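You operate a simulated robot arm through the tools that you are given. There is no shell and no other tool. Be economical: measure what you need, move in short steps, check, and stop when the job is done.

You run a simulated robot arm. Do the job below in one go: nothing can be reset, and whatever is moved stays where it is left.

JOB
Fetch the green pot labelled "grease" from the long table and stand it on top of the clips box. Put the pot labelled "lids" from the bench on the shelf under the bench and the pot marked "WAX" in the yellow tub. Open the shim drawer, take the brown block on the bench and put it away in the floor of the shim drawer and shut the drawer again. Take the green gauge on the bench and put it away on the top of the grey bench. Put one of the white rags from the shelf of the padded table on top of the purple box there. Take the teal box on the top of the padded table and put it away on the top shelf of the orange rack. The order is free. Set down upright: green pot, pot, green gauge, teal box.

It is judged by the outcome, as a careful person would: the job done as asked, and still so three seconds after it is handed in. It fails if anything else is knocked over, pushed out of place, dropped, spilled or broken. A push-on lid holds only when it is set on centred and level and pressed home; a screw cap is set on level and turned clockwise until tight.

ROBOT AND FRAMES
A 7-joint arm with a three-finger gripper on a trunk, on a base that drives. Base frame: it is fixed to the floor where the robot stands at the start and does not move with it; the origin is under the middle of the robot, x ahead of it, y to its left, z up; the surface under the hand at the start is at about z = 780. Readings come in mm, rad, newtons and seconds.
With the tool pointing down near the work surface it reaches from about 100 to 880 mm from the robot's upright axis, wherever it stands. Its first joint turns from -2.897 to 2.897 rad. Places, roughly: blue pot, cream pot, white pot [2500, 3000, 1000]; brown block [2000, 2500, 750]; clips box [750, 500, 750]; floor of the shim drawer [1600, -4300, 700]; green gauge [1750, 2750, 1000]; green pot [750, 250, 750]; purple box (15x10x8 cm) [-2300, 2900, 400]; shelf under the bench [1800, 2900, 200]; shim drawer [1700, -4300, 700]; teal box (13x6x10 cm) [-2000, 3000, 900]; top of the grey bench [-200, 2800, 900]; top shelf of the orange rack [2500, -1000, 1800]; white rag (8x5x4 cm) [-2500, 2800, 400]; yellow tub (20x16x8 cm) [2100, 3000, 900]. Payload 2.94 kg.
The TCP is the grasp point between the finger pads, 30 mm short of the fingertips. In the tool frame z runs along the fingers and y along their closing line. Largest opening 132 mm; the body of the gripper starts 107 mm behind the TCP.
Orientation is told as [roll, pitch, yaw] about the base's x, y, z axes, in that order, counted from this pose: with the fingers straight down and closing along the base's y, the tool's x points along the base's -x, its y along +y and its z along -z.

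CONTROLS
- The arm moves only by the tool apply_moves. Its argument "motion" is a list of rows, each a list of 7 numbers: the turn, a rotation vector about the base's x, y, z in rad, then the shift along the base's x, y, z in mm, then the opening, from 0 (shut) to 1 (fully open). In form: [[wx, wy, wz, tx, ty, tz, gripper], ...]. A call has 1 to 8 rows; each row shifts and turns the commanded pose from where the row before left it. Each row takes 0.2 s and may step no farther than 50 mm and 0.15 rad from the row before; otherwise, or with a gripper value out of range, the whole call is refused. A pose out of reach is approached as far as the arm can. The call stops where the force on the tool passes 40 N (or 10 N more than at its start, if that is more) or the arm is blocked; 0.2 s more then pass. The fingers move at their own pace and stop on an object; they squeeze with about 44 N. The grip force told is the motor's: it shows also when the fingers shut on nothing. Time passes only in rows, and 0.2 s behind the last, so rows that do not move let the fingers close. The reply holds the time, the measured pose of the TCP, the force on the tool along the base axes, the opening and the grip force, in the units named above and with some noise, with the torque about the TCP (base axes, N m) and any sound that the robot's microphone picked up.
- Cameras (640 x 400 px; columns grow to the right, rows downward): "scene" is now at [44, 190.6, 1739.4]; the picture's right is [-0.02, -1.00, 0.00], its down [-0.81, 0.02, -0.58] and it looks along [0.58, -0.01, -0.81] (base axes); focal length 252 px, centre (320, 200). "wrist" rides on the gripper at [72, 3, -144] in the tool frame; the picture's right is [-0.04, 1.00, 0.00], its down [-0.88, -0.04, -0.48] and it looks along [-0.47, -0.02, 0.88] (tool axes); focal length 256 px, centre (320, 200). There is no depth. A picture from a camera that has moved, and an enlarged one, comes with that camera's place and axes in the base frame and with its lens.
- camera(camera): a new picture of that camera. No time passes.
- lift_body(by): slides the trunk up (or, below 0, down) by that many mm; the arm and the scene camera ride with it, the base frame stays. It gives what a move gives, with no picture.
- steer(legs): drives the robot by 1 to 6 legs, each [ahead, left, turn to the left] in mm, mm and rad, along the robot's own axes; the way and the turn of a leg run together, so that a leg with both is an arc; at most 1500 mm and 3.142 rad a leg. The arm and the cameras ride along, it lands a little off, and it stops where it bumps. It gives what a move gives.
- head_to(pan, tilt): turns the head with the scene camera to pan (to the left, within 2.496 rad either way) and tilt (down, from -0.506 to 1.204), counted from straight ahead of the robot. It gives what a move gives.
- close_up(camera, box): a new picture of the part [left, top, right, bottom] of that camera's present view, enlarged. No time passes.
- sign_off(): hands the job in; it is judged then, once.

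Go step by step. Nothing tells you exact positions but the pictures and the camera data: compare them with the known pose of the tool, close in by small moves and look again before you grip or let go. The budget is 483 turns and 228 pictures, counting those below and the enlarged ones. Unless the task says otherwise, let go and move clear before handing in, and close with one line.

The tools are called after "Call:" by a JSON object that holds its "method" and its "body". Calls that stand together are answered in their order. apply_moves: Moves the arm, as the interface text tells. Its arguments: {"type":"object","properties":{"motion":{"type":"array","items":{"type":"array","items":{"type":"number"}}}},"required":["motion"]} The other tools are called the same way: lift_body (by) slides the trunk up or down; steer (legs) drives the base; head_to (pan, tilt) turns the head that bears the scene camera; camera (camera) takes a picture; close_up (camera, box) takes an enlarged picture of a part of a camera's view; sign_off () hands the job in.

At the start:

```text
clock: 0.0
tool_pos: [590.9, 62.5, 1163.5]
orientation: [0.0, 0.0, 0.001]
force: [0.5, -0.2, 0.8]
torque: [-0.03, -0.01, -0.02]
width: 132.1
gripper_force: 0.1
trunk travel left (down, up): [-250.0, 290.0]
robot x, y, heading: [1.2, 0.6, -0.004]
head pan, tilt: [-0.024, 0.948]
```

scene: 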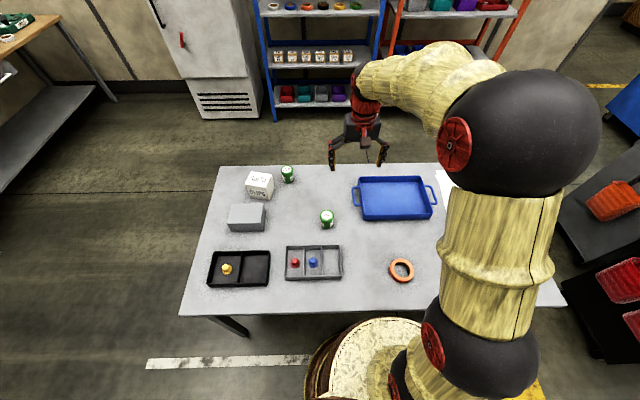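
wrist: 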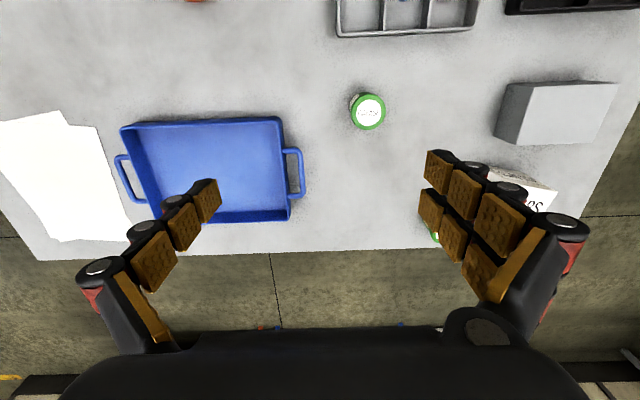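

I see the long table in front with two green-labelled pots, the clips box and other items. I'll zoom in to read the labels.

Call:
{"method": "close_up", "body": {"camera": "scene", "box": [230, 150, 350, 240]}}

Call:
{"method": "close_up", "body": {"camera": "wrist", "box": [320, 70, 420, 150]}}

```text
4.44 times, centred on (290, 195) of scene
camera zoom: at [44.0, 190.6, 1739.4], right [-0.02, -1.0, 0.0], down [-0.81, 0.02, -0.58], along [0.58, -0.01, -0.81], focal length 1118 px, centre (453, 222)
```

zoom: 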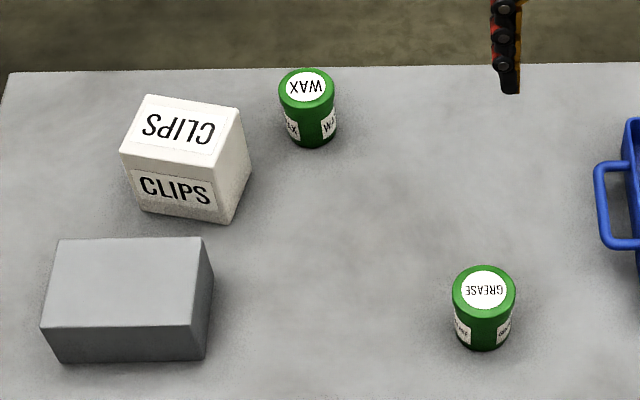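

```text
5.00 times, centred on (370, 110) of wrist
camera zoom: at [520.7, 66.9, 1307.7], right [0.04, 1.0, 0.0], down [0.88, -0.04, 0.48], along [0.47, -0.02, -0.88], focal length 1280 px, centre (70, 650)
```

zoom: 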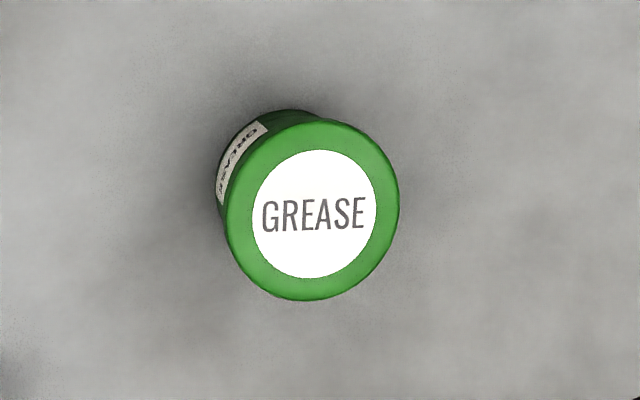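

The pot labelled GREASE is near [596, 147], top about z 860. The other green pot, WAX, is on this table as well, so I'll check the bench pots later. I'll move above GREASE.

Call:
{"method": "apply_moves", "body": {"motion": [[0, 0, 0, 2, 42, -40, 1], [0, 0, 0, 2, 42, -25, 1], [0, 0, 0, 0, 0, -50, 1], [0, 0, 0, 0, 0, -50, 1], [0, 0, 0, 0, 0, -50, 1]]}}

Call:
{"method": "camera", "body": {"camera": "wrist"}}

```text
refused: row 1 steps farther than a row can; nothing moved
```

```text
223 pictures are left
camera wrist: at [520.7, 66.9, 1307.7], right [0.04, 1.0, 0.0], down [0.88, -0.04, 0.48], along [0.47, -0.02, -0.88], focal length 256 px, centre (320, 200)
```

wrist: 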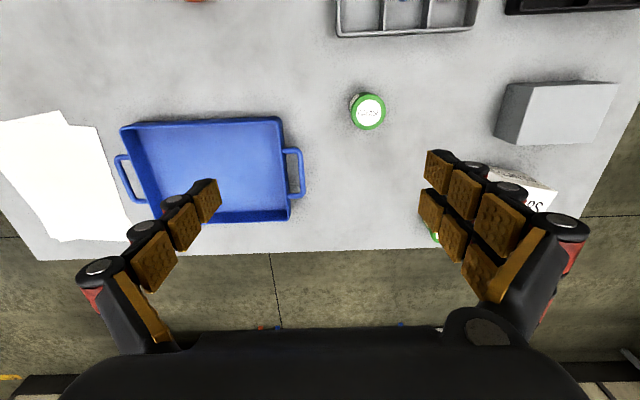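

The step was over the 50 mm limit, so I'll use smaller rows.

Call:
{"method": "apply_moves", "body": {"motion": [[0, 0, 0, 2, 42, -25, 1], [0, 0, 0, 2, 42, -25, 1], [0, 0, 0, 0, 0, -49, 1], [0, 0, 0, 0, 0, -49, 1], [0, 0, 0, 0, 0, -49, 1]]}}

Call:
{"method": "camera", "body": {"camera": "wrist"}}

```text
clock: 1.2
tool_pos: [596.2, 148.0, 969.5]
orientation: [-0.001, -0.001, 0.001]
force: [0.0, 0.1, 1.1]
torque: [-0.05, 0.02, -0.01]
width: 131.7
gripper_force: 0.0
trunk travel left (down, up): [-250.0, 290.0]
robot x, y, heading: [-2.5, -1.1, -0.001]
head pan, tilt: [-0.024, 0.948]
```

```text
222 pictures are left
camera wrist: at [525.3, 152.0, 1112.5], right [0.04, 1.0, 0.0], down [0.88, -0.04, 0.48], along [0.48, -0.02, -0.88], focal length 256 px, centre (320, 200)
```

wrist: 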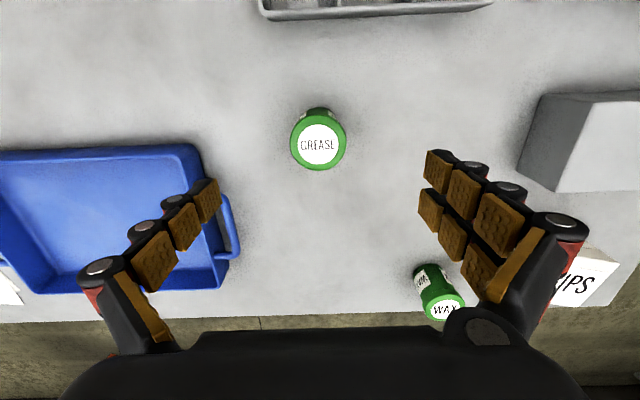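

Aligned on the pot. I'll descend and grip.

Call:
{"method": "apply_moves", "body": {"motion": [[0, 0, 0, 2, 0, -48, 1], [0, 0, 0, 0, 0, -48, 1], [0, 0, 0, 0, 0, -45, 1], [0, 0, 0, 0, 0, 0, 0.3], [0, 0, 0, 0, 0, 0, 0.3], [0, 0, 0, 0, 0, 0, 0.3], [0, 0, 0, 0, 0, 0, 0.3], [0, 0, 0, 0, 0, 0, 0.3]]}}

Call:
{"method": "camera", "body": {"camera": "wrist"}}

```text
clock: 3.0
tool_pos: [594.5, 146.7, 826.5]
orientation: [-0.001, 0.0, 0.001]
force: [-0.4, 0.1, 0.7]
torque: [0.0, 0.0, -0.02]
width: 57.4
gripper_force: 11.4
trunk travel left (down, up): [-250.0, 290.0]
robot x, y, heading: [-1.5, -0.7, -0.0]
head pan, tilt: [-0.024, 0.948]
```

```text
221 pictures are left
camera wrist: at [525.1, 150.1, 969.6], right [0.04, 1.0, 0.0], down [0.88, -0.04, 0.48], along [0.47, -0.02, -0.88], focal length 256 px, centre (320, 200)
```

wrist: 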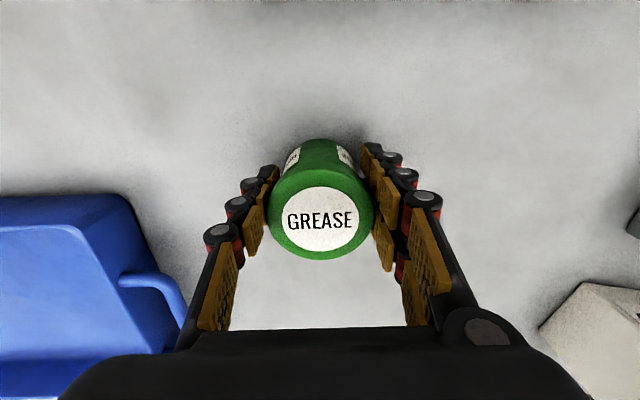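

Call:
{"method": "apply_moves", "body": {"motion": [[0, 0, 0, 0, 0, 0, 0], [0, 0, 0, 0, 0, 0, 0], [0, 0, 0, 0, 0, 30, 0], [0, 0, 0, 0, 0, 45, 0], [0, 0, 0, 0, 0, 45, 0], [0, 0, 0, 0, 0, 45, 0], [0, 0, 0, 0, 0, 45, 0]]}}

Call:
{"method": "camera", "body": {"camera": "wrist"}}

Call:
{"method": "close_up", "body": {"camera": "scene", "box": [200, 140, 360, 260]}}

```text
clock: 4.6
tool_pos: [596.9, 145.7, 1035.6]
orientation: [0.001, -0.001, -0.001]
force: [0.5, 0.0, -0.1]
torque: [0.03, 0.01, -0.01]
width: 0.0
gripper_force: 28.9
trunk travel left (down, up): [-250.0, 290.0]
robot x, y, heading: [-1.1, -0.9, 0.003]
head pan, tilt: [-0.024, 0.948]
```

```text
220 pictures are left
camera wrist: at [527.4, 149.9, 1178.7], right [0.04, 1.0, 0.0], down [0.88, -0.04, 0.48], along [0.47, -0.02, -0.88], focal length 256 px, centre (320, 200)
```

wrist: 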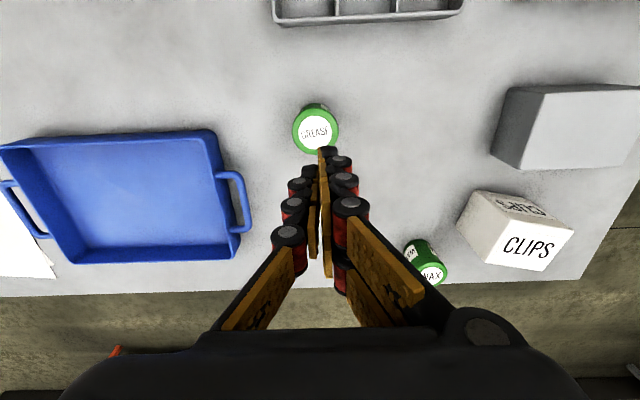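

```text
3.33 times, centred on (280, 200) of scene
camera zoom: at [43.5, 190.5, 1739.4], right [-0.02, -1.0, 0.0], down [-0.81, 0.02, -0.58], along [0.58, -0.01, -0.81], focal length 838 px, centre (453, 200)
```

zoom: 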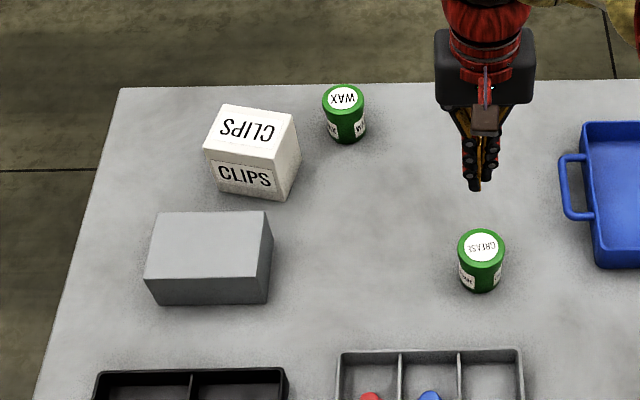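

The pot slipped out of the grip but still stands. I'll go back down, lower this time, and check the squeeze before lifting.

Call:
{"method": "apply_moves", "body": {"motion": [[0, 0, 0, 0, -3, -30, 1], [0, 0, 0, 0, 0, -30, 1], [0, 0, 0, 0, 0, 0, 1], [0, 0, 0, 0, 0, 0, 1], [0, 0, 0, 0, 0, 0, 1], [0, 0, 0, 0, 0, 0, 1], [0, 0, 0, 0, 0, 0, 1]]}}

Call:
{"method": "camera", "body": {"camera": "wrist"}}

```text
clock: 6.2
tool_pos: [597.5, 143.9, 974.3]
orientation: [0.001, 0.002, -0.001]
force: [0.4, 0.5, 0.5]
torque: [-0.01, -0.01, 0.02]
width: 114.0
gripper_force: 0.1
trunk travel left (down, up): [-250.0, 290.0]
robot x, y, heading: [1.6, 1.5, -0.002]
head pan, tilt: [-0.024, 0.948]
```

```text
218 pictures are left
camera wrist: at [527.4, 148.4, 1117.7], right [0.04, 1.0, 0.0], down [0.88, -0.04, 0.48], along [0.47, -0.02, -0.88], focal length 256 px, centre (320, 200)
```

wrist: 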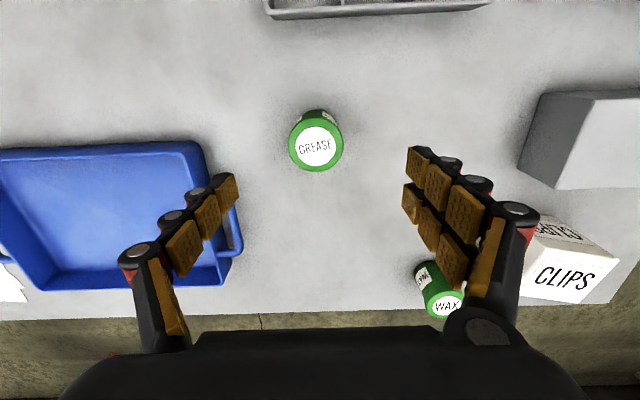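

Call:
{"method": "apply_moves", "body": {"motion": [[0, 0, 0, 5, -3, -48, 1], [0, 0, 0, 0, 0, -48, 1], [0, 0, 0, 0, 0, -40, 1], [0, 0, 0, 0, 0, -22, 1], [0, 0, 0, 0, 0, 0, 1]]}}

Call:
{"method": "camera", "body": {"camera": "wrist"}}

```text
clock: 7.4
tool_pos: [601.3, 139.9, 817.1]
orientation: [0.0, 0.001, -0.001]
force: [0.6, 0.5, 0.0]
torque: [0.01, 0.01, -0.02]
width: 132.0
gripper_force: 0.0
trunk travel left (down, up): [-250.0, 290.0]
robot x, y, heading: [-0.2, -0.2, 0.006]
head pan, tilt: [-0.024, 0.948]
```

```text
217 pictures are left
camera wrist: at [530.9, 143.8, 960.6], right [0.04, 1.0, 0.0], down [0.88, -0.04, 0.48], along [0.48, -0.02, -0.88], focal length 256 px, centre (320, 200)
```

wrist: 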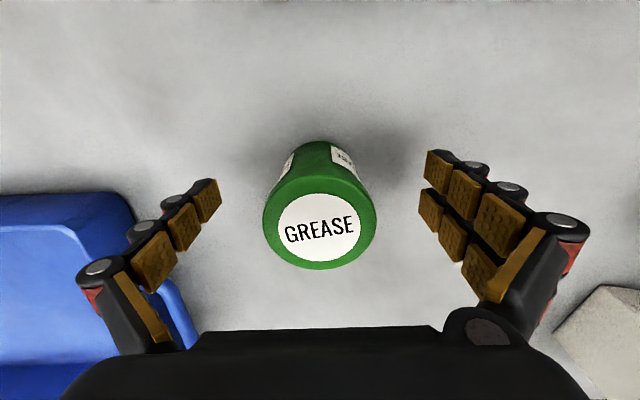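

Call:
{"method": "apply_moves", "body": {"motion": [[0, 0, 0, 0, 0, 0, 0], [0, 0, 0, 0, 0, 0, 0], [0, 0, 0, 0, 0, 0, 0], [0, 0, 0, 0, 0, 0, 0], [0, 0, 0, 0, 0, 0, 0], [0, 0, 0, 0, 0, 0, 0], [0, 0, 0, 0, 0, 0, 0]]}}

Call:
{"method": "camera", "body": {"camera": "wrist"}}

```text
clock: 9.0
tool_pos: [600.5, 139.6, 817.1]
orientation: [-0.001, 0.0, 0.0]
force: [-0.4, -0.2, 1.1]
torque: [0.0, 0.03, 0.01]
width: 55.5
gripper_force: 32.4
trunk travel left (down, up): [-250.0, 290.0]
robot x, y, heading: [1.0, 2.5, 0.001]
head pan, tilt: [-0.024, 0.948]
```

```text
216 pictures are left
camera wrist: at [530.9, 143.8, 960.8], right [0.04, 1.0, 0.0], down [0.88, -0.04, 0.48], along [0.48, -0.02, -0.88], focal length 256 px, centre (320, 200)
```

wrist: 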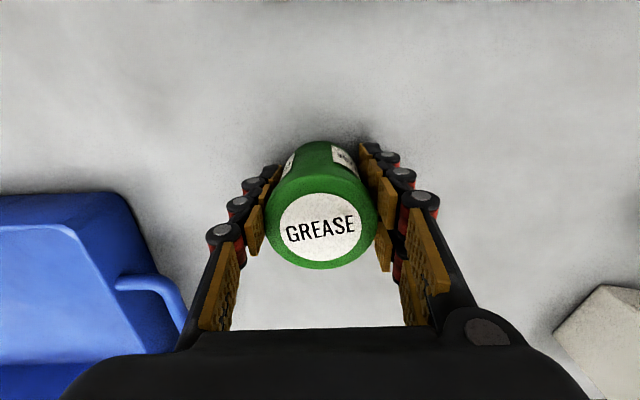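

Call:
{"method": "apply_moves", "body": {"motion": [[0, 0, 0, 0, 0, 0, 0], [0, 0, 0, 0, 0, 0, 0], [0, 0, 0, 0, 0, 10, 0], [0, 0, 0, 0, 0, 20, 0], [0, 0, 0, 0, 0, 30, 0]]}}

Call:
{"method": "camera", "body": {"camera": "wrist"}}

```text
clock: 10.2
tool_pos: [604.4, 138.4, 878.5]
orientation: [0.0, 0.0, 0.0]
force: [-0.4, -0.2, -2.2]
torque: [0.0, -0.04, 0.0]
width: 55.4
gripper_force: 43.9
trunk travel left (down, up): [-250.0, 290.0]
robot x, y, heading: [-0.1, 1.3, -0.004]
head pan, tilt: [-0.024, 0.948]
```

```text
215 pictures are left
camera wrist: at [533.9, 143.4, 1021.4], right [0.04, 1.0, 0.0], down [0.88, -0.04, 0.48], along [0.47, -0.02, -0.88], focal length 256 px, centre (320, 200)
```

wrist: 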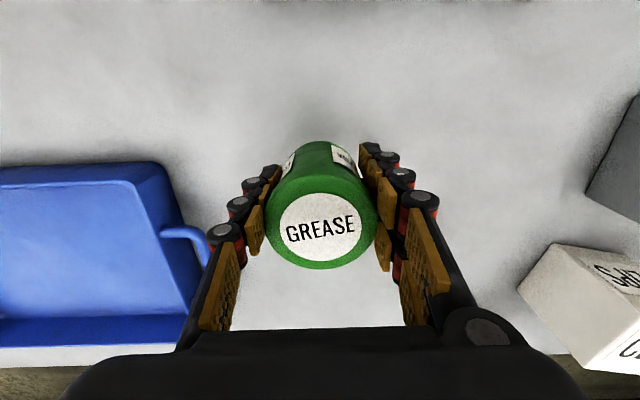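

Now it's held firmly (44 N). Next I'll lift and go toward the clips box for a good look.

Call:
{"method": "apply_moves", "body": {"motion": [[0, 0, 0, 0, 0, 45, 0], [0, 0, 0, 0, 0, 45, 0], [0, 0, 0, 10, 40, 20, 0], [0, 0, 0, 10, 45, 10, 0], [0, 0, 0, 10, 45, 0, 0], [0, 0, 0, 10, 45, 0, 0], [0, 0, 0, 10, 45, 0, 0], [0, 0, 0, 10, 45, 0, 0]]}}

Call:
{"method": "camera", "body": {"camera": "wrist"}}

Call:
{"method": "close_up", "body": {"camera": "scene", "box": [200, 140, 360, 240]}}

```text
clock: 12.0
tool_pos: [660.1, 408.3, 998.5]
orientation: [-0.002, 0.002, 0.001]
force: [0.4, 0.6, -1.8]
torque: [0.03, 0.01, 0.02]
width: 55.3
gripper_force: 44.2
trunk travel left (down, up): [-250.0, 290.0]
robot x, y, heading: [1.7, -2.6, -0.007]
head pan, tilt: [-0.024, 0.948]
```

```text
214 pictures are left
camera wrist: at [590.0, 412.2, 1142.0], right [0.04, 1.0, 0.0], down [0.88, -0.04, 0.47], along [0.47, -0.02, -0.88], focal length 256 px, centre (320, 200)
```

wrist: 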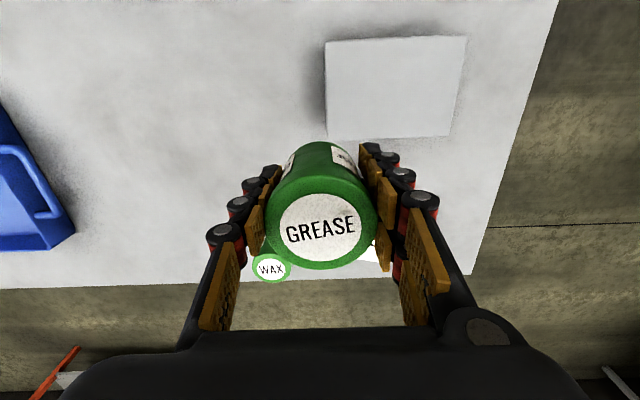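

```text
4.00 times, centred on (280, 190) of scene
camera zoom: at [44.7, 191.6, 1739.2], right [-0.02, -1.0, 0.0], down [-0.81, 0.02, -0.58], along [0.58, -0.01, -0.81], focal length 1006 px, centre (480, 240)
```

zoom: 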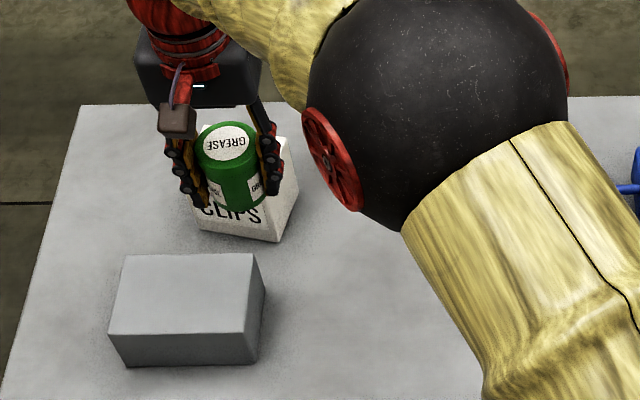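

The pot hides the box from the wrist camera. I'll back off sideways and up to measure the box top accurately.

Call:
{"method": "apply_moves", "body": {"motion": [[0, 0, 0, 0, -40, 25, 0], [0, 0, 0, 0, -40, 25, 0], [0, 0, 0, 0, -40, 25, 0], [0, 0, 0, 0, -40, 0, 0]]}}

Call:
{"method": "camera", "body": {"camera": "wrist"}}

Call:
{"method": "close_up", "body": {"camera": "wrist", "box": [420, 150, 580, 250]}}

```text
clock: 13.0
tool_pos: [659.7, 245.9, 1074.7]
orientation: [-0.001, 0.0, -0.002]
force: [-0.9, 0.2, -1.3]
torque: [0.04, -0.03, 0.02]
width: 55.1
gripper_force: 44.4
trunk travel left (down, up): [-250.0, 290.0]
robot x, y, heading: [0.4, -2.0, -0.001]
head pan, tilt: [-0.024, 0.948]
```

```text
212 pictures are left
camera wrist: at [589.4, 250.4, 1218.0], right [0.04, 1.0, 0.0], down [0.88, -0.04, 0.48], along [0.48, -0.02, -0.88], focal length 256 px, centre (320, 200)
```

wrist: 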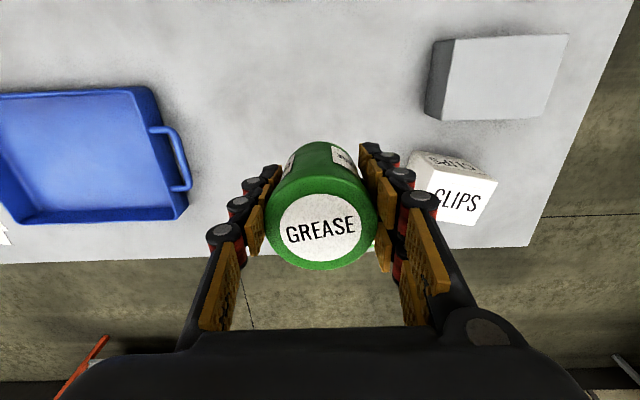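

```text
4.00 times, centred on (500, 200) of wrist
camera zoom: at [589.4, 250.4, 1218.0], right [0.04, 1.0, 0.0], down [0.88, -0.04, 0.48], along [0.48, -0.02, -0.88], focal length 1024 px, centre (-400, 200)
```

zoom: 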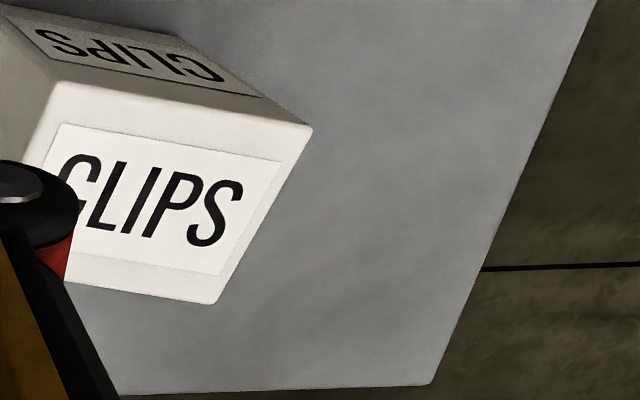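

Box top centre is about [786, 450], z≈870. That's at the limit of reach, so I'll drive 200 mm to the left first.

Call:
{"method": "steer", "body": {"legs": [[0, 200, 0]]}}

```text
clock: 14.6
tool_pos: [660.4, 447.7, 1073.8]
orientation: [0.001, 0.0, 0.0]
force: [0.4, -0.3, -1.7]
torque: [-0.01, 0.0, -0.01]
width: 55.2
gripper_force: 44.3
trunk travel left (down, up): [-250.0, 290.0]
robot x, y, heading: [1.0, 199.5, -0.001]
head pan, tilt: [-0.024, 0.948]
```

Call:
{"method": "apply_moves", "body": {"motion": [[0, 0, 0, 45, 1, -20, 0], [0, 0, 0, 45, 1, -20, 0], [0, 0, 0, 36, 1, -30, 0], [0, 0, 0, 0, 0, -40, 0], [0, 0, 0, 0, 0, -20, 0]]}}

Call:
{"method": "close_up", "body": {"camera": "scene", "box": [260, 120, 420, 220]}}

Call:
{"method": "camera", "body": {"camera": "wrist"}}

```text
clock: 15.8
tool_pos: [785.6, 449.5, 942.0]
orientation: [0.0, -0.001, -0.001]
force: [0.8, -0.1, -1.5]
torque: [-0.01, 0.06, -0.02]
width: 55.0
gripper_force: 43.4
trunk travel left (down, up): [-250.0, 290.0]
robot x, y, heading: [-0.8, 200.2, 0.003]
head pan, tilt: [-0.024, 0.948]
```

```text
4.00 times, centred on (340, 170) of scene
camera zoom: at [44.4, 389.7, 1739.4], right [-0.03, -1.0, 0.0], down [-0.81, 0.02, -0.58], along [0.58, -0.01, -0.81], focal length 1006 px, centre (240, 320)
```

zoom: 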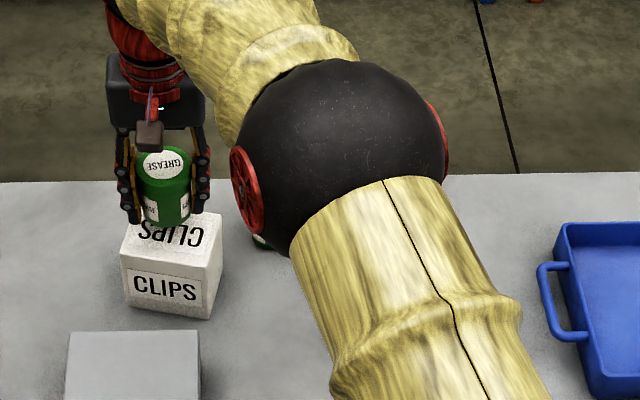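

```text
209 pictures are left
camera wrist: at [715.5, 452.3, 1086.1], right [0.04, 1.0, 0.0], down [0.88, -0.04, 0.48], along [0.48, -0.02, -0.88], focal length 256 px, centre (320, 200)
```

wrist: 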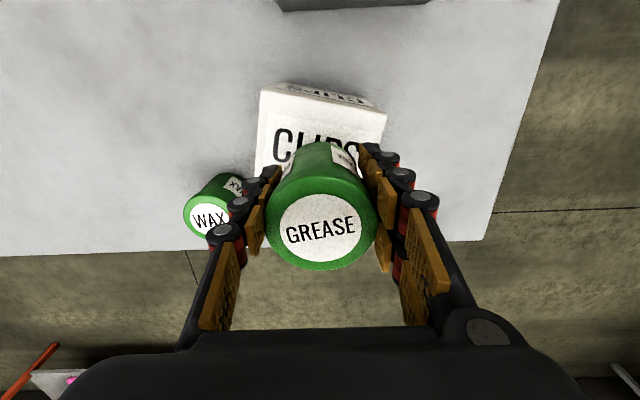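

Call:
{"method": "apply_moves", "body": {"motion": [[0, 0, 0, 0, 0, -15, 0], [0, 0, 0, 0, 0, -8, 0], [0, 0, 0, 0, 0, -4, 0]]}}

Call:
{"method": "close_up", "body": {"camera": "scene", "box": [260, 130, 340, 220]}}

```text
clock: 16.6
tool_pos: [785.2, 447.7, 918.1]
orientation: [-0.001, -0.003, 0.001]
force: [0.3, 0.0, 5.4]
torque: [0.01, 0.16, -0.02]
width: 55.0
gripper_force: 44.2
trunk travel left (down, up): [-250.0, 290.0]
robot x, y, heading: [0.4, 198.6, -0.003]
head pan, tilt: [-0.024, 0.948]
```

```text
4.44 times, centred on (300, 175) of scene
camera zoom: at [43.9, 389.4, 1739.5], right [-0.02, -1.0, 0.0], down [-0.81, 0.02, -0.58], along [0.58, -0.01, -0.81], focal length 1118 px, centre (409, 311)
```

zoom: 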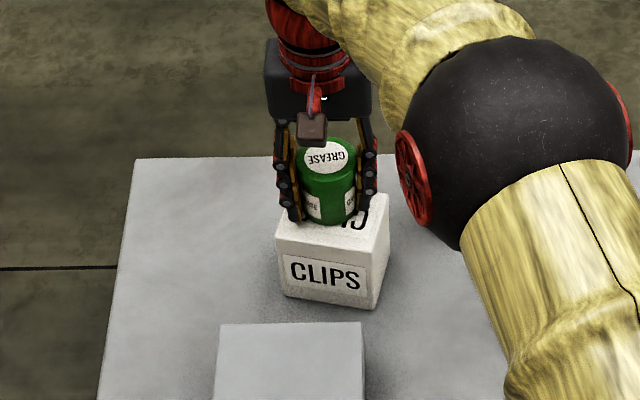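

Contact made: the pot is standing on the box. Releasing and rising.

Call:
{"method": "apply_moves", "body": {"motion": [[0, 0, 0, 0, 0, 0, 0.55], [0, 0, 0, 0, 0, 0, 0.8], [0, 0, 0, 0, 0, 0, 0.8], [0, 0, 0, 0, 0, 0, 0.8], [0, 0, 0, 0, 0, 30, 0.8], [0, 0, 0, 0, 0, 45, 0.8], [0, 0, 0, 0, 0, 45, 0.8], [0, 0, 0, -20, 0, 45, 0.8]]}}

Call:
{"method": "close_up", "body": {"camera": "scene", "box": [260, 130, 340, 220]}}

Call:
{"method": "camera", "body": {"camera": "wrist"}}

```text
clock: 18.4
tool_pos: [766.5, 449.9, 1080.1]
orientation: [-0.001, 0.001, 0.001]
force: [-0.3, 0.5, -0.7]
torque: [0.0, -0.03, -0.03]
width: 105.8
gripper_force: 0.4
trunk travel left (down, up): [-250.0, 290.0]
robot x, y, heading: [3.3, 196.6, 0.001]
head pan, tilt: [-0.024, 0.948]
```

```text
4.44 times, centred on (300, 175) of scene
camera zoom: at [43.2, 389.2, 1739.5], right [-0.03, -1.0, 0.0], down [-0.81, 0.02, -0.58], along [0.58, -0.01, -0.81], focal length 1118 px, centre (409, 311)
```

zoom: 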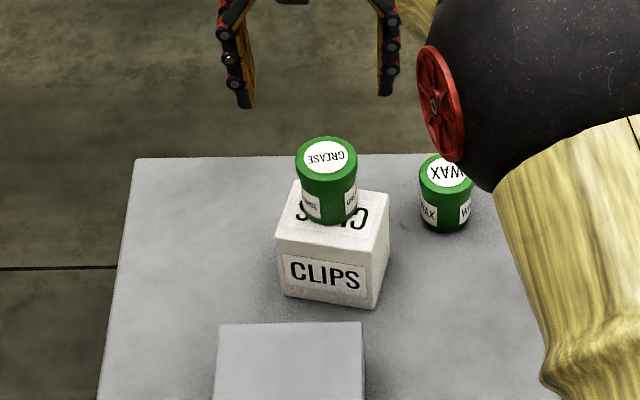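

```text
206 pictures are left
camera wrist: at [696.3, 453.1, 1223.8], right [0.04, 1.0, 0.0], down [0.88, -0.04, 0.48], along [0.47, -0.02, -0.88], focal length 256 px, centre (320, 200)
```

wrist: 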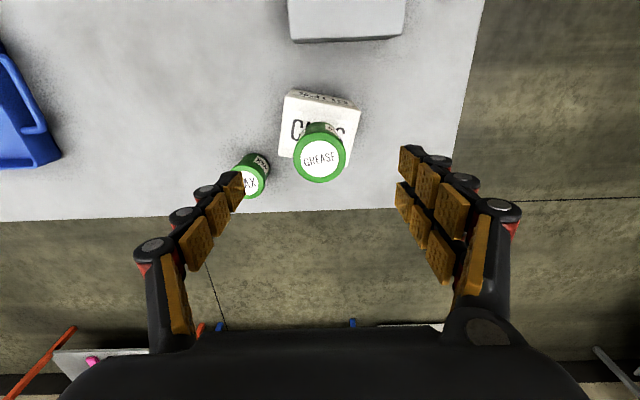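

GREASE is standing on the clips box. Now I'll retract the arm and survey the other stations with the head.

Call:
{"method": "apply_moves", "body": {"motion": [[0, 0, 0, -45, 0, 20, 0.8], [0, 0, 0, -45, 0, 20, 0.8], [0, 0, 0, -45, 0, 20, 0.8], [0, 0, 0, -45, 0, 20, 0.8], [0, 0, 0, -45, 0, 20, 0.8], [0, 0, 0, -45, -20, 0, 0.8], [0, 0, 0, -45, -20, 0, 0.8]]}}

Call:
{"method": "head_to", "body": {"pan": 0.85, "tilt": 0.3}}

Call:
{"method": "camera", "body": {"camera": "scene"}}

Call:
{"method": "head_to", "body": {"pan": 1.9, "tilt": 0.3}}

Call:
{"method": "camera", "body": {"camera": "scene"}}

Call:
{"method": "head_to", "body": {"pan": -0.7, "tilt": 0.3}}

Call:
{"method": "camera", "body": {"camera": "scene"}}

```text
clock: 20.0
tool_pos: [450.9, 406.1, 1186.7]
orientation: [-0.001, -0.001, 0.0]
force: [-0.5, -0.3, 0.8]
torque: [0.03, -0.03, 0.02]
width: 105.7
gripper_force: 0.1
trunk travel left (down, up): [-250.0, 290.0]
robot x, y, heading: [2.6, 200.5, -0.005]
head pan, tilt: [-0.024, 0.948]
```

```text
clock: 21.2
tool_pos: [452.6, 406.6, 1187.4]
orientation: [0.0, 0.0, 0.0]
force: [-0.3, 0.1, 0.7]
torque: [-0.01, -0.02, 0.01]
width: 105.6
gripper_force: 0.1
trunk travel left (down, up): [-250.0, 290.0]
robot x, y, heading: [0.2, 198.7, 0.001]
head pan, tilt: [0.85, 0.3]
```

```text
205 pictures are left
camera scene: at [33.1, 461.4, 1795.1], right [0.75, -0.66, 0.0], down [-0.2, -0.22, -0.95], along [0.63, 0.72, -0.3], focal length 252 px, centre (320, 200)
```

scene: 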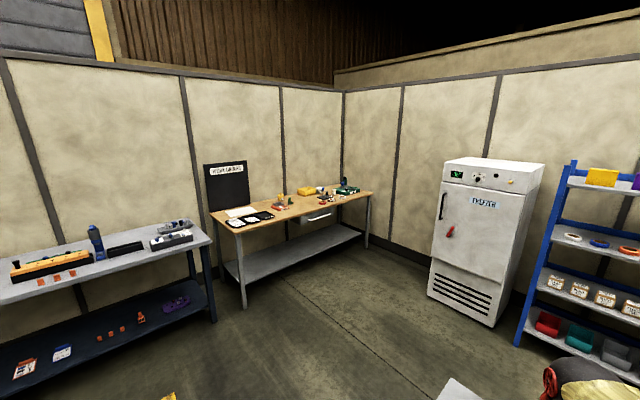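

```text
clock: 22.5
tool_pos: [452.0, 407.6, 1186.0]
orientation: [0.0, 0.001, 0.0]
force: [-0.4, -0.1, 1.1]
torque: [0.01, -0.01, 0.0]
width: 105.8
gripper_force: 0.1
trunk travel left (down, up): [-250.0, 290.0]
robot x, y, heading: [-0.4, 197.5, -0.001]
head pan, tilt: [1.901, 0.3]
```

```text
204 pictures are left
camera scene: at [-58.9, 479.7, 1795.2], right [0.95, 0.32, 0.0], down [0.1, -0.28, -0.96], along [-0.31, 0.9, -0.3], focal length 252 px, centre (320, 200)
```

scene: 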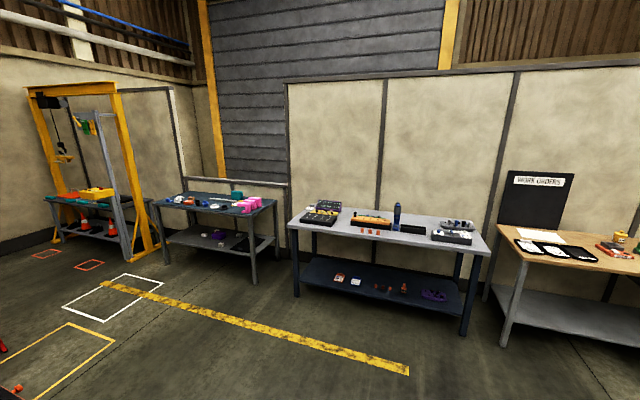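

```text
clock: 24.8
tool_pos: [452.7, 406.8, 1185.6]
orientation: [0.0, -0.001, -0.001]
force: [-0.5, -0.4, 0.4]
torque: [-0.01, -0.03, -0.02]
width: 105.5
gripper_force: 0.0
trunk travel left (down, up): [-250.0, 290.0]
robot x, y, heading: [3.5, 198.0, -0.002]
head pan, tilt: [-0.7, 0.3]
```

```text
203 pictures are left
camera scene: at [42.7, 331.2, 1795.2], right [-0.64, -0.76, 0.0], down [-0.23, 0.19, -0.96], along [0.73, -0.62, -0.3], focal length 252 px, centre (320, 200)
```

scene: 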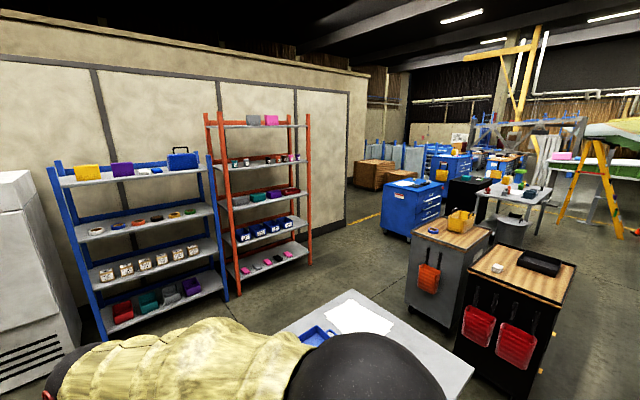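

The wooden bench is ahead-left (x≈850–2770, front edge y≈2550). I'll drive to it and face it.

Call:
{"method": "steer", "body": {"legs": [[0, 1500, 0], [0, 0, 1.571], [0, -1500, 0], [100, -300, 0]]}}

Call:
{"method": "head_to", "body": {"pan": 0.0, "tilt": 0.65}}

Call:
{"method": "camera", "body": {"camera": "scene"}}

```text
clock: 44.6
tool_pos: [1562.5, 2240.4, 1186.2]
orientation: [-0.001, 0.0, 1.565]
force: [0.6, 0.1, 0.7]
torque: [0.0, 0.06, 0.0]
width: 105.4
gripper_force: 0.1
trunk travel left (down, up): [-250.0, 290.0]
robot x, y, heading: [1770.5, 1790.4, 1.566]
head pan, tilt: [-0.7, 0.3]
```

```text
clock: 45.7
tool_pos: [1561.3, 2240.9, 1186.2]
orientation: [0.0, -0.001, 1.564]
force: [1.2, -0.6, -0.9]
torque: [0.0, 0.03, 0.02]
width: 105.5
gripper_force: 0.0
trunk travel left (down, up): [-250.0, 290.0]
robot x, y, heading: [1764.9, 1786.7, 1.567]
head pan, tilt: [0.0, 0.649]
```

```text
202 pictures are left
camera scene: at [1579.4, 1847.7, 1763.5], right [1.0, -0.01, 0.0], down [0.0, -0.6, -0.8], along [0.0, 0.8, -0.6], focal length 252 px, centre (320, 200)
```

scene: 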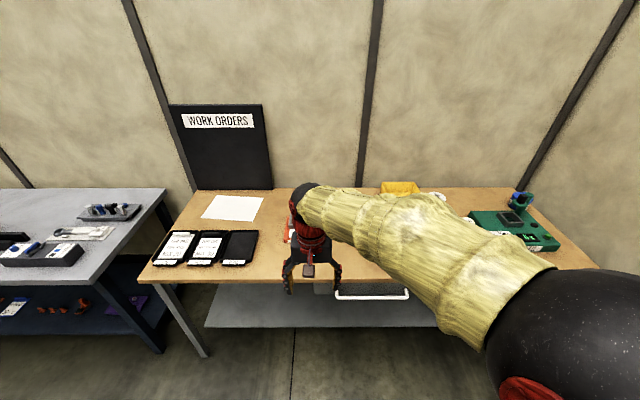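

The arm blocks the view, so I'll swing it to the right.

Call:
{"method": "apply_moves", "body": {"motion": [[0, 0, 0, 48, 0, 10, 0.8], [0, 0, 0, 48, 0, 10, 0.8], [0, 0, 0, 48, 0, 10, 0.8], [0, 0, 0, 48, 0, 10, 0.8], [0, 0, 0, 48, 0, 10, 0.8], [0, 0, 0, 48, 0, 10, 0.8], [0, 0, 0, 48, 0, 10, 0.8], [0, 0, 0, 48, 0, 10, 0.8]]}}

Call:
{"method": "apply_moves", "body": {"motion": [[0, 0, 0, 48, 0, 0, 0.8], [0, 0, 0, 48, 0, 0, 0.8], [0, 0, 0, 48, -10, 0, 0.8], [0, 0, 0, 48, -10, 0, 0.8], [0, 0, 0, 48, -10, 0, 0.8], [0, 0, 0, 48, -10, 0, 0.8]]}}

Call:
{"method": "camera", "body": {"camera": "scene"}}

Call:
{"method": "camera", "body": {"camera": "wrist"}}

```text
clock: 47.5
tool_pos: [1946.3, 2243.0, 1266.8]
orientation: [0.0, -0.001, 1.567]
force: [1.4, -0.6, 0.4]
torque: [0.01, 0.02, 0.01]
width: 105.8
gripper_force: 0.1
trunk travel left (down, up): [-250.0, 290.0]
robot x, y, heading: [1770.1, 1790.2, 1.561]
head pan, tilt: [0.0, 0.649]
```

```text
clock: 48.9
tool_pos: [2237.7, 2200.2, 1265.2]
orientation: [0.002, 0.003, 1.567]
force: [0.4, -0.1, 0.2]
torque: [0.0, 0.05, 0.05]
width: 105.7
gripper_force: 0.0
trunk travel left (down, up): [-250.0, 290.0]
robot x, y, heading: [1771.6, 1783.2, 1.567]
head pan, tilt: [0.0, 0.649]
```

```text
201 pictures are left
camera scene: at [1581.0, 1847.9, 1763.6], right [1.0, -0.01, 0.0], down [0.0, -0.6, -0.8], along [0.0, 0.8, -0.6], focal length 252 px, centre (320, 200)
```

scene: 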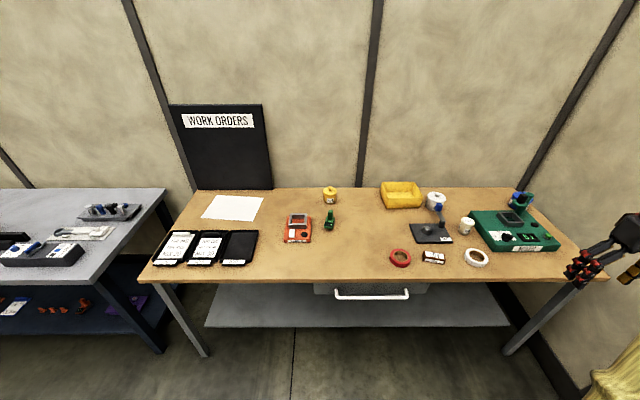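

```text
200 pictures are left
camera wrist: at [2236.7, 2128.8, 1409.8], right [-1.0, 0.05, 0.0], down [0.04, 0.88, 0.47], along [0.02, 0.47, -0.88], focal length 256 px, centre (320, 200)
```

wrist: 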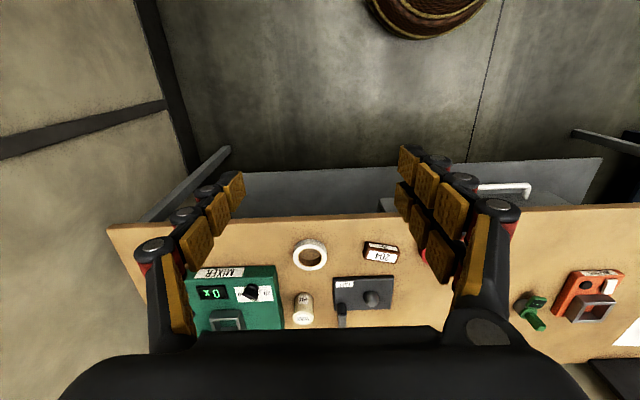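

Call:
{"method": "close_up", "body": {"camera": "scene", "box": [370, 170, 570, 280]}}

Call:
{"method": "close_up", "body": {"camera": "scene", "box": [270, 170, 370, 255]}}

Call:
{"method": "close_up", "body": {"camera": "wrist", "box": [280, 230, 410, 330]}}

```text
3.20 times, centred on (470, 225) of scene
camera zoom: at [1581.0, 1847.9, 1763.6], right [1.0, -0.01, 0.0], down [0.0, -0.6, -0.8], along [0.0, 0.8, -0.6], focal length 805 px, centre (-160, 120)
```

zoom: 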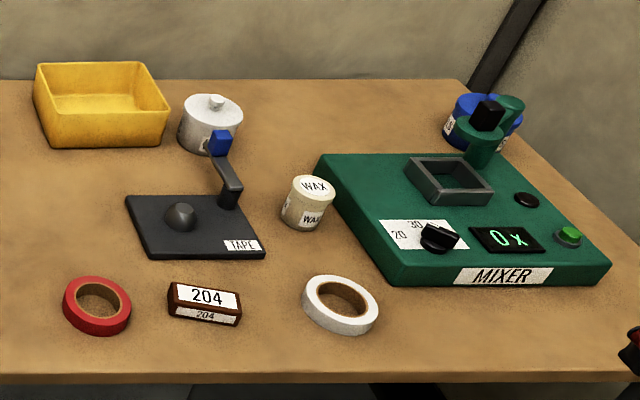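

```text
4.71 times, centred on (320, 212) of scene
camera zoom: at [1581.0, 1847.9, 1763.6], right [1.0, -0.01, 0.0], down [0.0, -0.6, -0.8], along [0.0, 0.8, -0.6], focal length 1184 px, centre (320, 141)
```

zoom: 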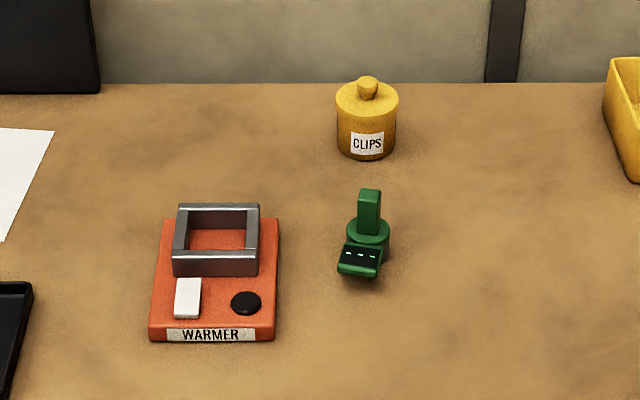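

```text
4.00 times, centred on (345, 280) of wrist
camera zoom: at [2236.7, 2128.8, 1409.8], right [-1.0, 0.05, 0.0], down [0.04, 0.88, 0.47], along [0.02, 0.47, -0.88], focal length 1024 px, centre (220, -120)
```

zoom: 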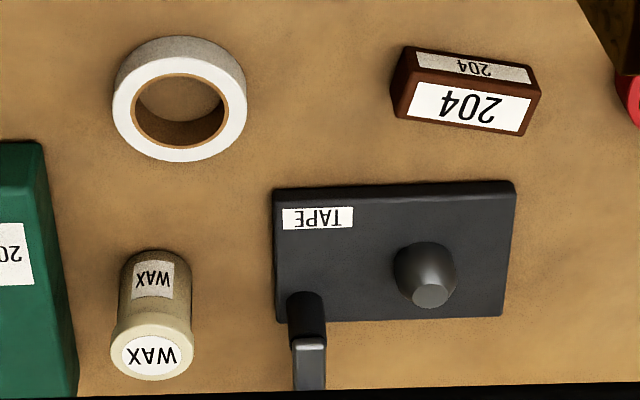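

Call:
{"method": "close_up", "body": {"camera": "scene", "box": [420, 180, 480, 240]}}

Call:
{"method": "close_up", "body": {"camera": "scene", "box": [495, 180, 555, 230]}}

```text
6.67 times, centred on (450, 210) of scene
camera zoom: at [1581.0, 1847.9, 1763.6], right [1.0, -0.01, 0.0], down [0.0, -0.6, -0.8], along [0.0, 0.8, -0.6], focal length 1677 px, centre (-547, 133)
```

zoom: 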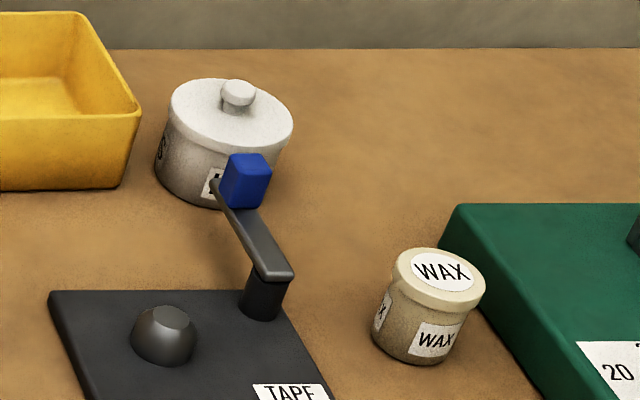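

```text
8.00 times, centred on (525, 205) of scene
camera zoom: at [1581.0, 1847.9, 1763.6], right [1.0, -0.01, 0.0], down [0.0, -0.6, -0.8], along [0.0, 0.8, -0.6], focal length 2012 px, centre (-1320, 160)
```

zoom: 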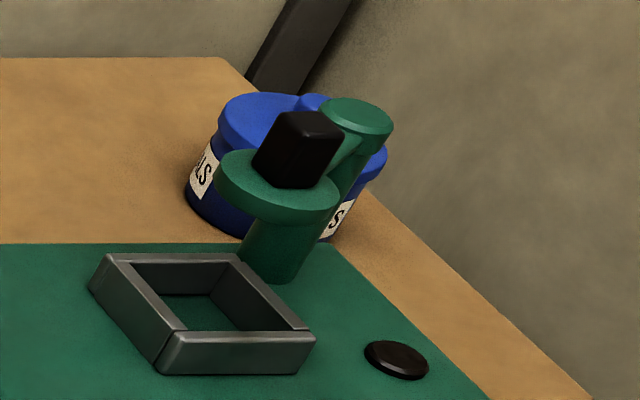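

I see cream WAX, and a white and a blue pot whose labels are partly hidden. I'll shift to the right to read them.

Call:
{"method": "steer", "body": {"legs": [[0, -300, 0]]}}

Call:
{"method": "camera", "body": {"camera": "scene"}}

Call:
{"method": "close_up", "body": {"camera": "scene", "box": [320, 170, 440, 250]}}

```text
clock: 50.9
tool_pos: [2530.8, 2200.2, 1266.5]
orientation: [-0.001, -0.001, 1.571]
force: [0.0, -0.6, 0.5]
torque: [0.01, 0.01, -0.04]
width: 105.7
gripper_force: 0.1
trunk travel left (down, up): [-250.0, 290.0]
robot x, y, heading: [2066.6, 1786.9, 1.568]
head pan, tilt: [0.0, 0.649]
```

```text
194 pictures are left
camera scene: at [1876.4, 1846.2, 1763.6], right [1.0, 0.0, 0.0], down [0.0, -0.6, -0.8], along [0.0, 0.8, -0.6], focal length 252 px, centre (320, 200)
```

scene: 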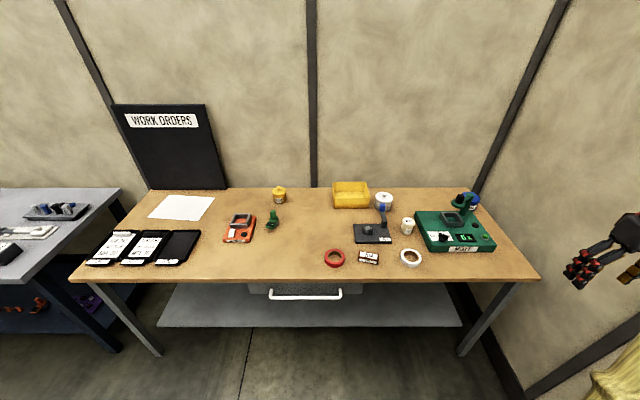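

```text
5.00 times, centred on (380, 210) of scene
camera zoom: at [1876.4, 1846.2, 1763.6], right [1.0, 0.0, 0.0], down [0.0, -0.6, -0.8], along [0.0, 0.8, -0.6], focal length 1258 px, centre (20, 150)
```

zoom: 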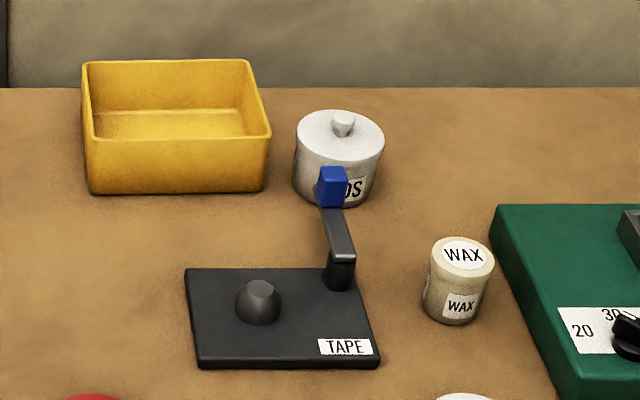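

The white pot reads "..DS" (LIDS) and the cream pot is WAX. I'll drive closer to the bench and bring the wrist camera over WAX.

Call:
{"method": "steer", "body": {"legs": [[350, 0, 0]]}}

Call:
{"method": "apply_moves", "body": {"motion": [[0, 0, 0, -45, 0, 0, 1], [0, 0, 0, -45, 10, -10, 1], [0, 0, 0, -40, 20, -20, 1], [0, 0, 0, -40, 20, -20, 1], [0, 0, 0, -20, 35, -20, 1], [0, 0, 0, -20, 35, -20, 1], [0, 0, 0, 0, 25, -25, 1]]}}

Call:
{"method": "camera", "body": {"camera": "wrist"}}

```text
clock: 53.2
tool_pos: [2526.6, 2548.8, 1266.3]
orientation: [0.001, 0.003, 1.576]
force: [0.1, 0.8, 0.3]
torque: [-0.03, -0.04, 0.03]
width: 105.4
gripper_force: 0.1
trunk travel left (down, up): [-250.0, 290.0]
robot x, y, heading: [2061.8, 2132.0, 1.574]
head pan, tilt: [0.0, 0.649]
```

```text
clock: 54.8
tool_pos: [2319.1, 2695.9, 1150.7]
orientation: [0.001, 0.002, 1.576]
force: [-0.4, 0.7, 0.3]
torque: [-0.03, 0.02, 0.0]
width: 131.5
gripper_force: 0.2
trunk travel left (down, up): [-250.0, 290.0]
robot x, y, heading: [2066.0, 2131.3, 1.574]
head pan, tilt: [0.0, 0.649]
```

```text
192 pictures are left
camera wrist: at [2318.6, 2624.4, 1294.1], right [-1.0, 0.04, 0.0], down [0.03, 0.88, 0.47], along [0.02, 0.47, -0.88], focal length 256 px, centre (320, 200)
```

wrist: 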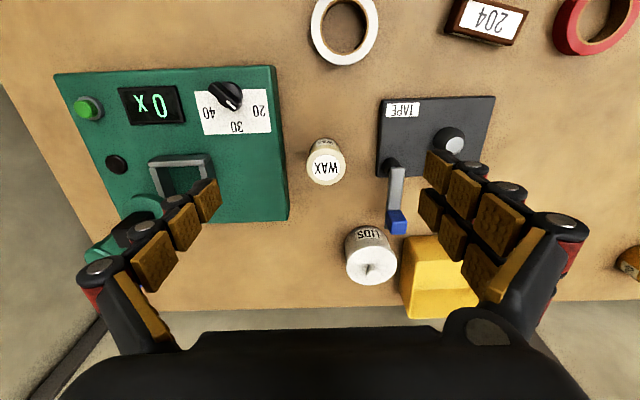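

LIDS is confirmed. I'll lower over WAX with a narrower opening, since the mixer is close by.

Call:
{"method": "apply_moves", "body": {"motion": [[0, 0, 0, -5, 36, -30, 0.75], [0, 0, 0, -5, 36, -30, 0.75], [0, 0, 0, 0, 0, -45, 0.75], [0, 0, 0, 0, 0, -25, 0.75]]}}

Call:
{"method": "camera", "body": {"camera": "wrist"}}

```text
clock: 55.8
tool_pos: [2310.5, 2765.9, 1021.9]
orientation: [0.001, 0.001, 1.575]
force: [-0.1, 0.2, 0.0]
torque: [-0.02, 0.03, -0.01]
width: 98.7
gripper_force: 0.0
trunk travel left (down, up): [-250.0, 290.0]
robot x, y, heading: [2065.9, 2132.8, 1.575]
head pan, tilt: [0.0, 0.649]
```

```text
191 pictures are left
camera wrist: at [2310.2, 2693.6, 1164.0], right [-1.0, 0.04, 0.0], down [0.03, 0.88, 0.47], along [0.02, 0.47, -0.88], focal length 256 px, centre (320, 200)
```

wrist: 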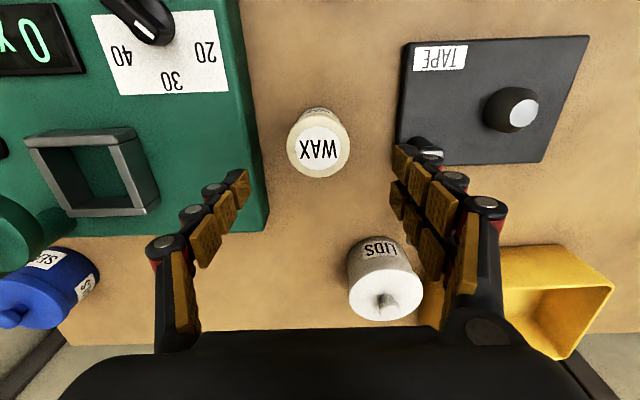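

Call:
{"method": "apply_moves", "body": {"motion": [[0, 0, 0, 1, 2, -45, 0.75], [0, 0, 0, 0, 0, -45, 0.75], [0, 0, 0, 0, 0, -30, 0.75], [0, 0, 0, 0, 0, 0, 0.75]]}}

Call:
{"method": "camera", "body": {"camera": "wrist"}}

```text
clock: 56.8
tool_pos: [2308.6, 2769.0, 898.3]
orientation: [-0.001, 0.002, 1.577]
force: [0.4, -0.4, -0.9]
torque: [-0.02, -0.01, -0.02]
width: 99.0
gripper_force: 0.1
trunk travel left (down, up): [-250.0, 290.0]
robot x, y, heading: [2061.8, 2131.8, 1.578]
head pan, tilt: [0.0, 0.649]
```

```text
190 pictures are left
camera wrist: at [2308.5, 2697.8, 1041.6], right [-1.0, 0.04, 0.0], down [0.03, 0.88, 0.47], along [0.02, 0.47, -0.88], focal length 256 px, centre (320, 200)
```

wrist: 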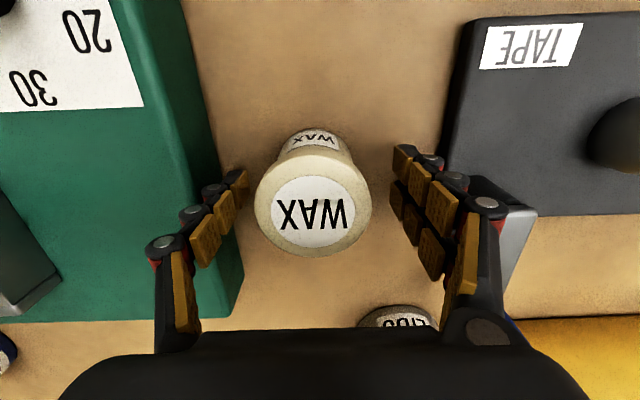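

Call:
{"method": "apply_moves", "body": {"motion": [[0, 0, 0, 3, 3, 0, 0.75], [0, 0, 0, 0, 0, 0, 0], [0, 0, 0, 0, 0, 0, 0], [0, 0, 0, 0, 0, 0, 0], [0, 0, 0, 0, 0, 0, 0], [0, 0, 0, 0, 0, 0, 0], [0, 0, 0, 0, 0, 0, 0], [0, 0, 0, 0, 0, 0, 0]]}}

Call:
{"method": "apply_moves", "body": {"motion": [[0, 0, 0, 0, 0, 0, 0], [0, 0, 0, 0, 0, 0, 0], [0, 0, 0, 0, 0, 10, 0], [0, 0, 0, 0, 0, 30, 0]]}}

Call:
{"method": "camera", "body": {"camera": "wrist"}}

```text
clock: 58.6
tool_pos: [2311.8, 2771.8, 898.5]
orientation: [0.0, 0.0, 1.578]
force: [0.1, -0.3, 1.0]
torque: [0.01, 0.08, 0.01]
width: 56.6
gripper_force: 44.4
trunk travel left (down, up): [-250.0, 290.0]
robot x, y, heading: [2061.1, 2133.6, 1.571]
head pan, tilt: [0.0, 0.649]
```

```text
clock: 59.6
tool_pos: [2311.0, 2769.9, 940.6]
orientation: [0.002, 0.002, 1.575]
force: [0.0, -0.8, -2.7]
torque: [0.01, 0.01, 0.03]
width: 56.5
gripper_force: 43.8
trunk travel left (down, up): [-250.0, 290.0]
robot x, y, heading: [2063.5, 2131.6, 1.574]
head pan, tilt: [0.0, 0.649]
```

```text
189 pictures are left
camera wrist: at [2309.8, 2698.8, 1084.2], right [-1.0, 0.04, 0.0], down [0.03, 0.88, 0.47], along [0.02, 0.47, -0.88], focal length 256 px, centre (320, 200)
```

wrist: 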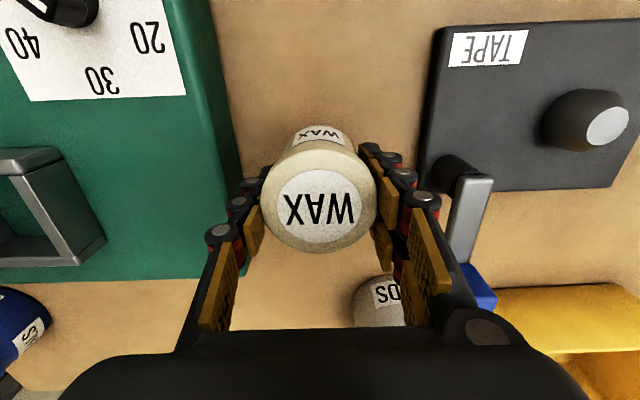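

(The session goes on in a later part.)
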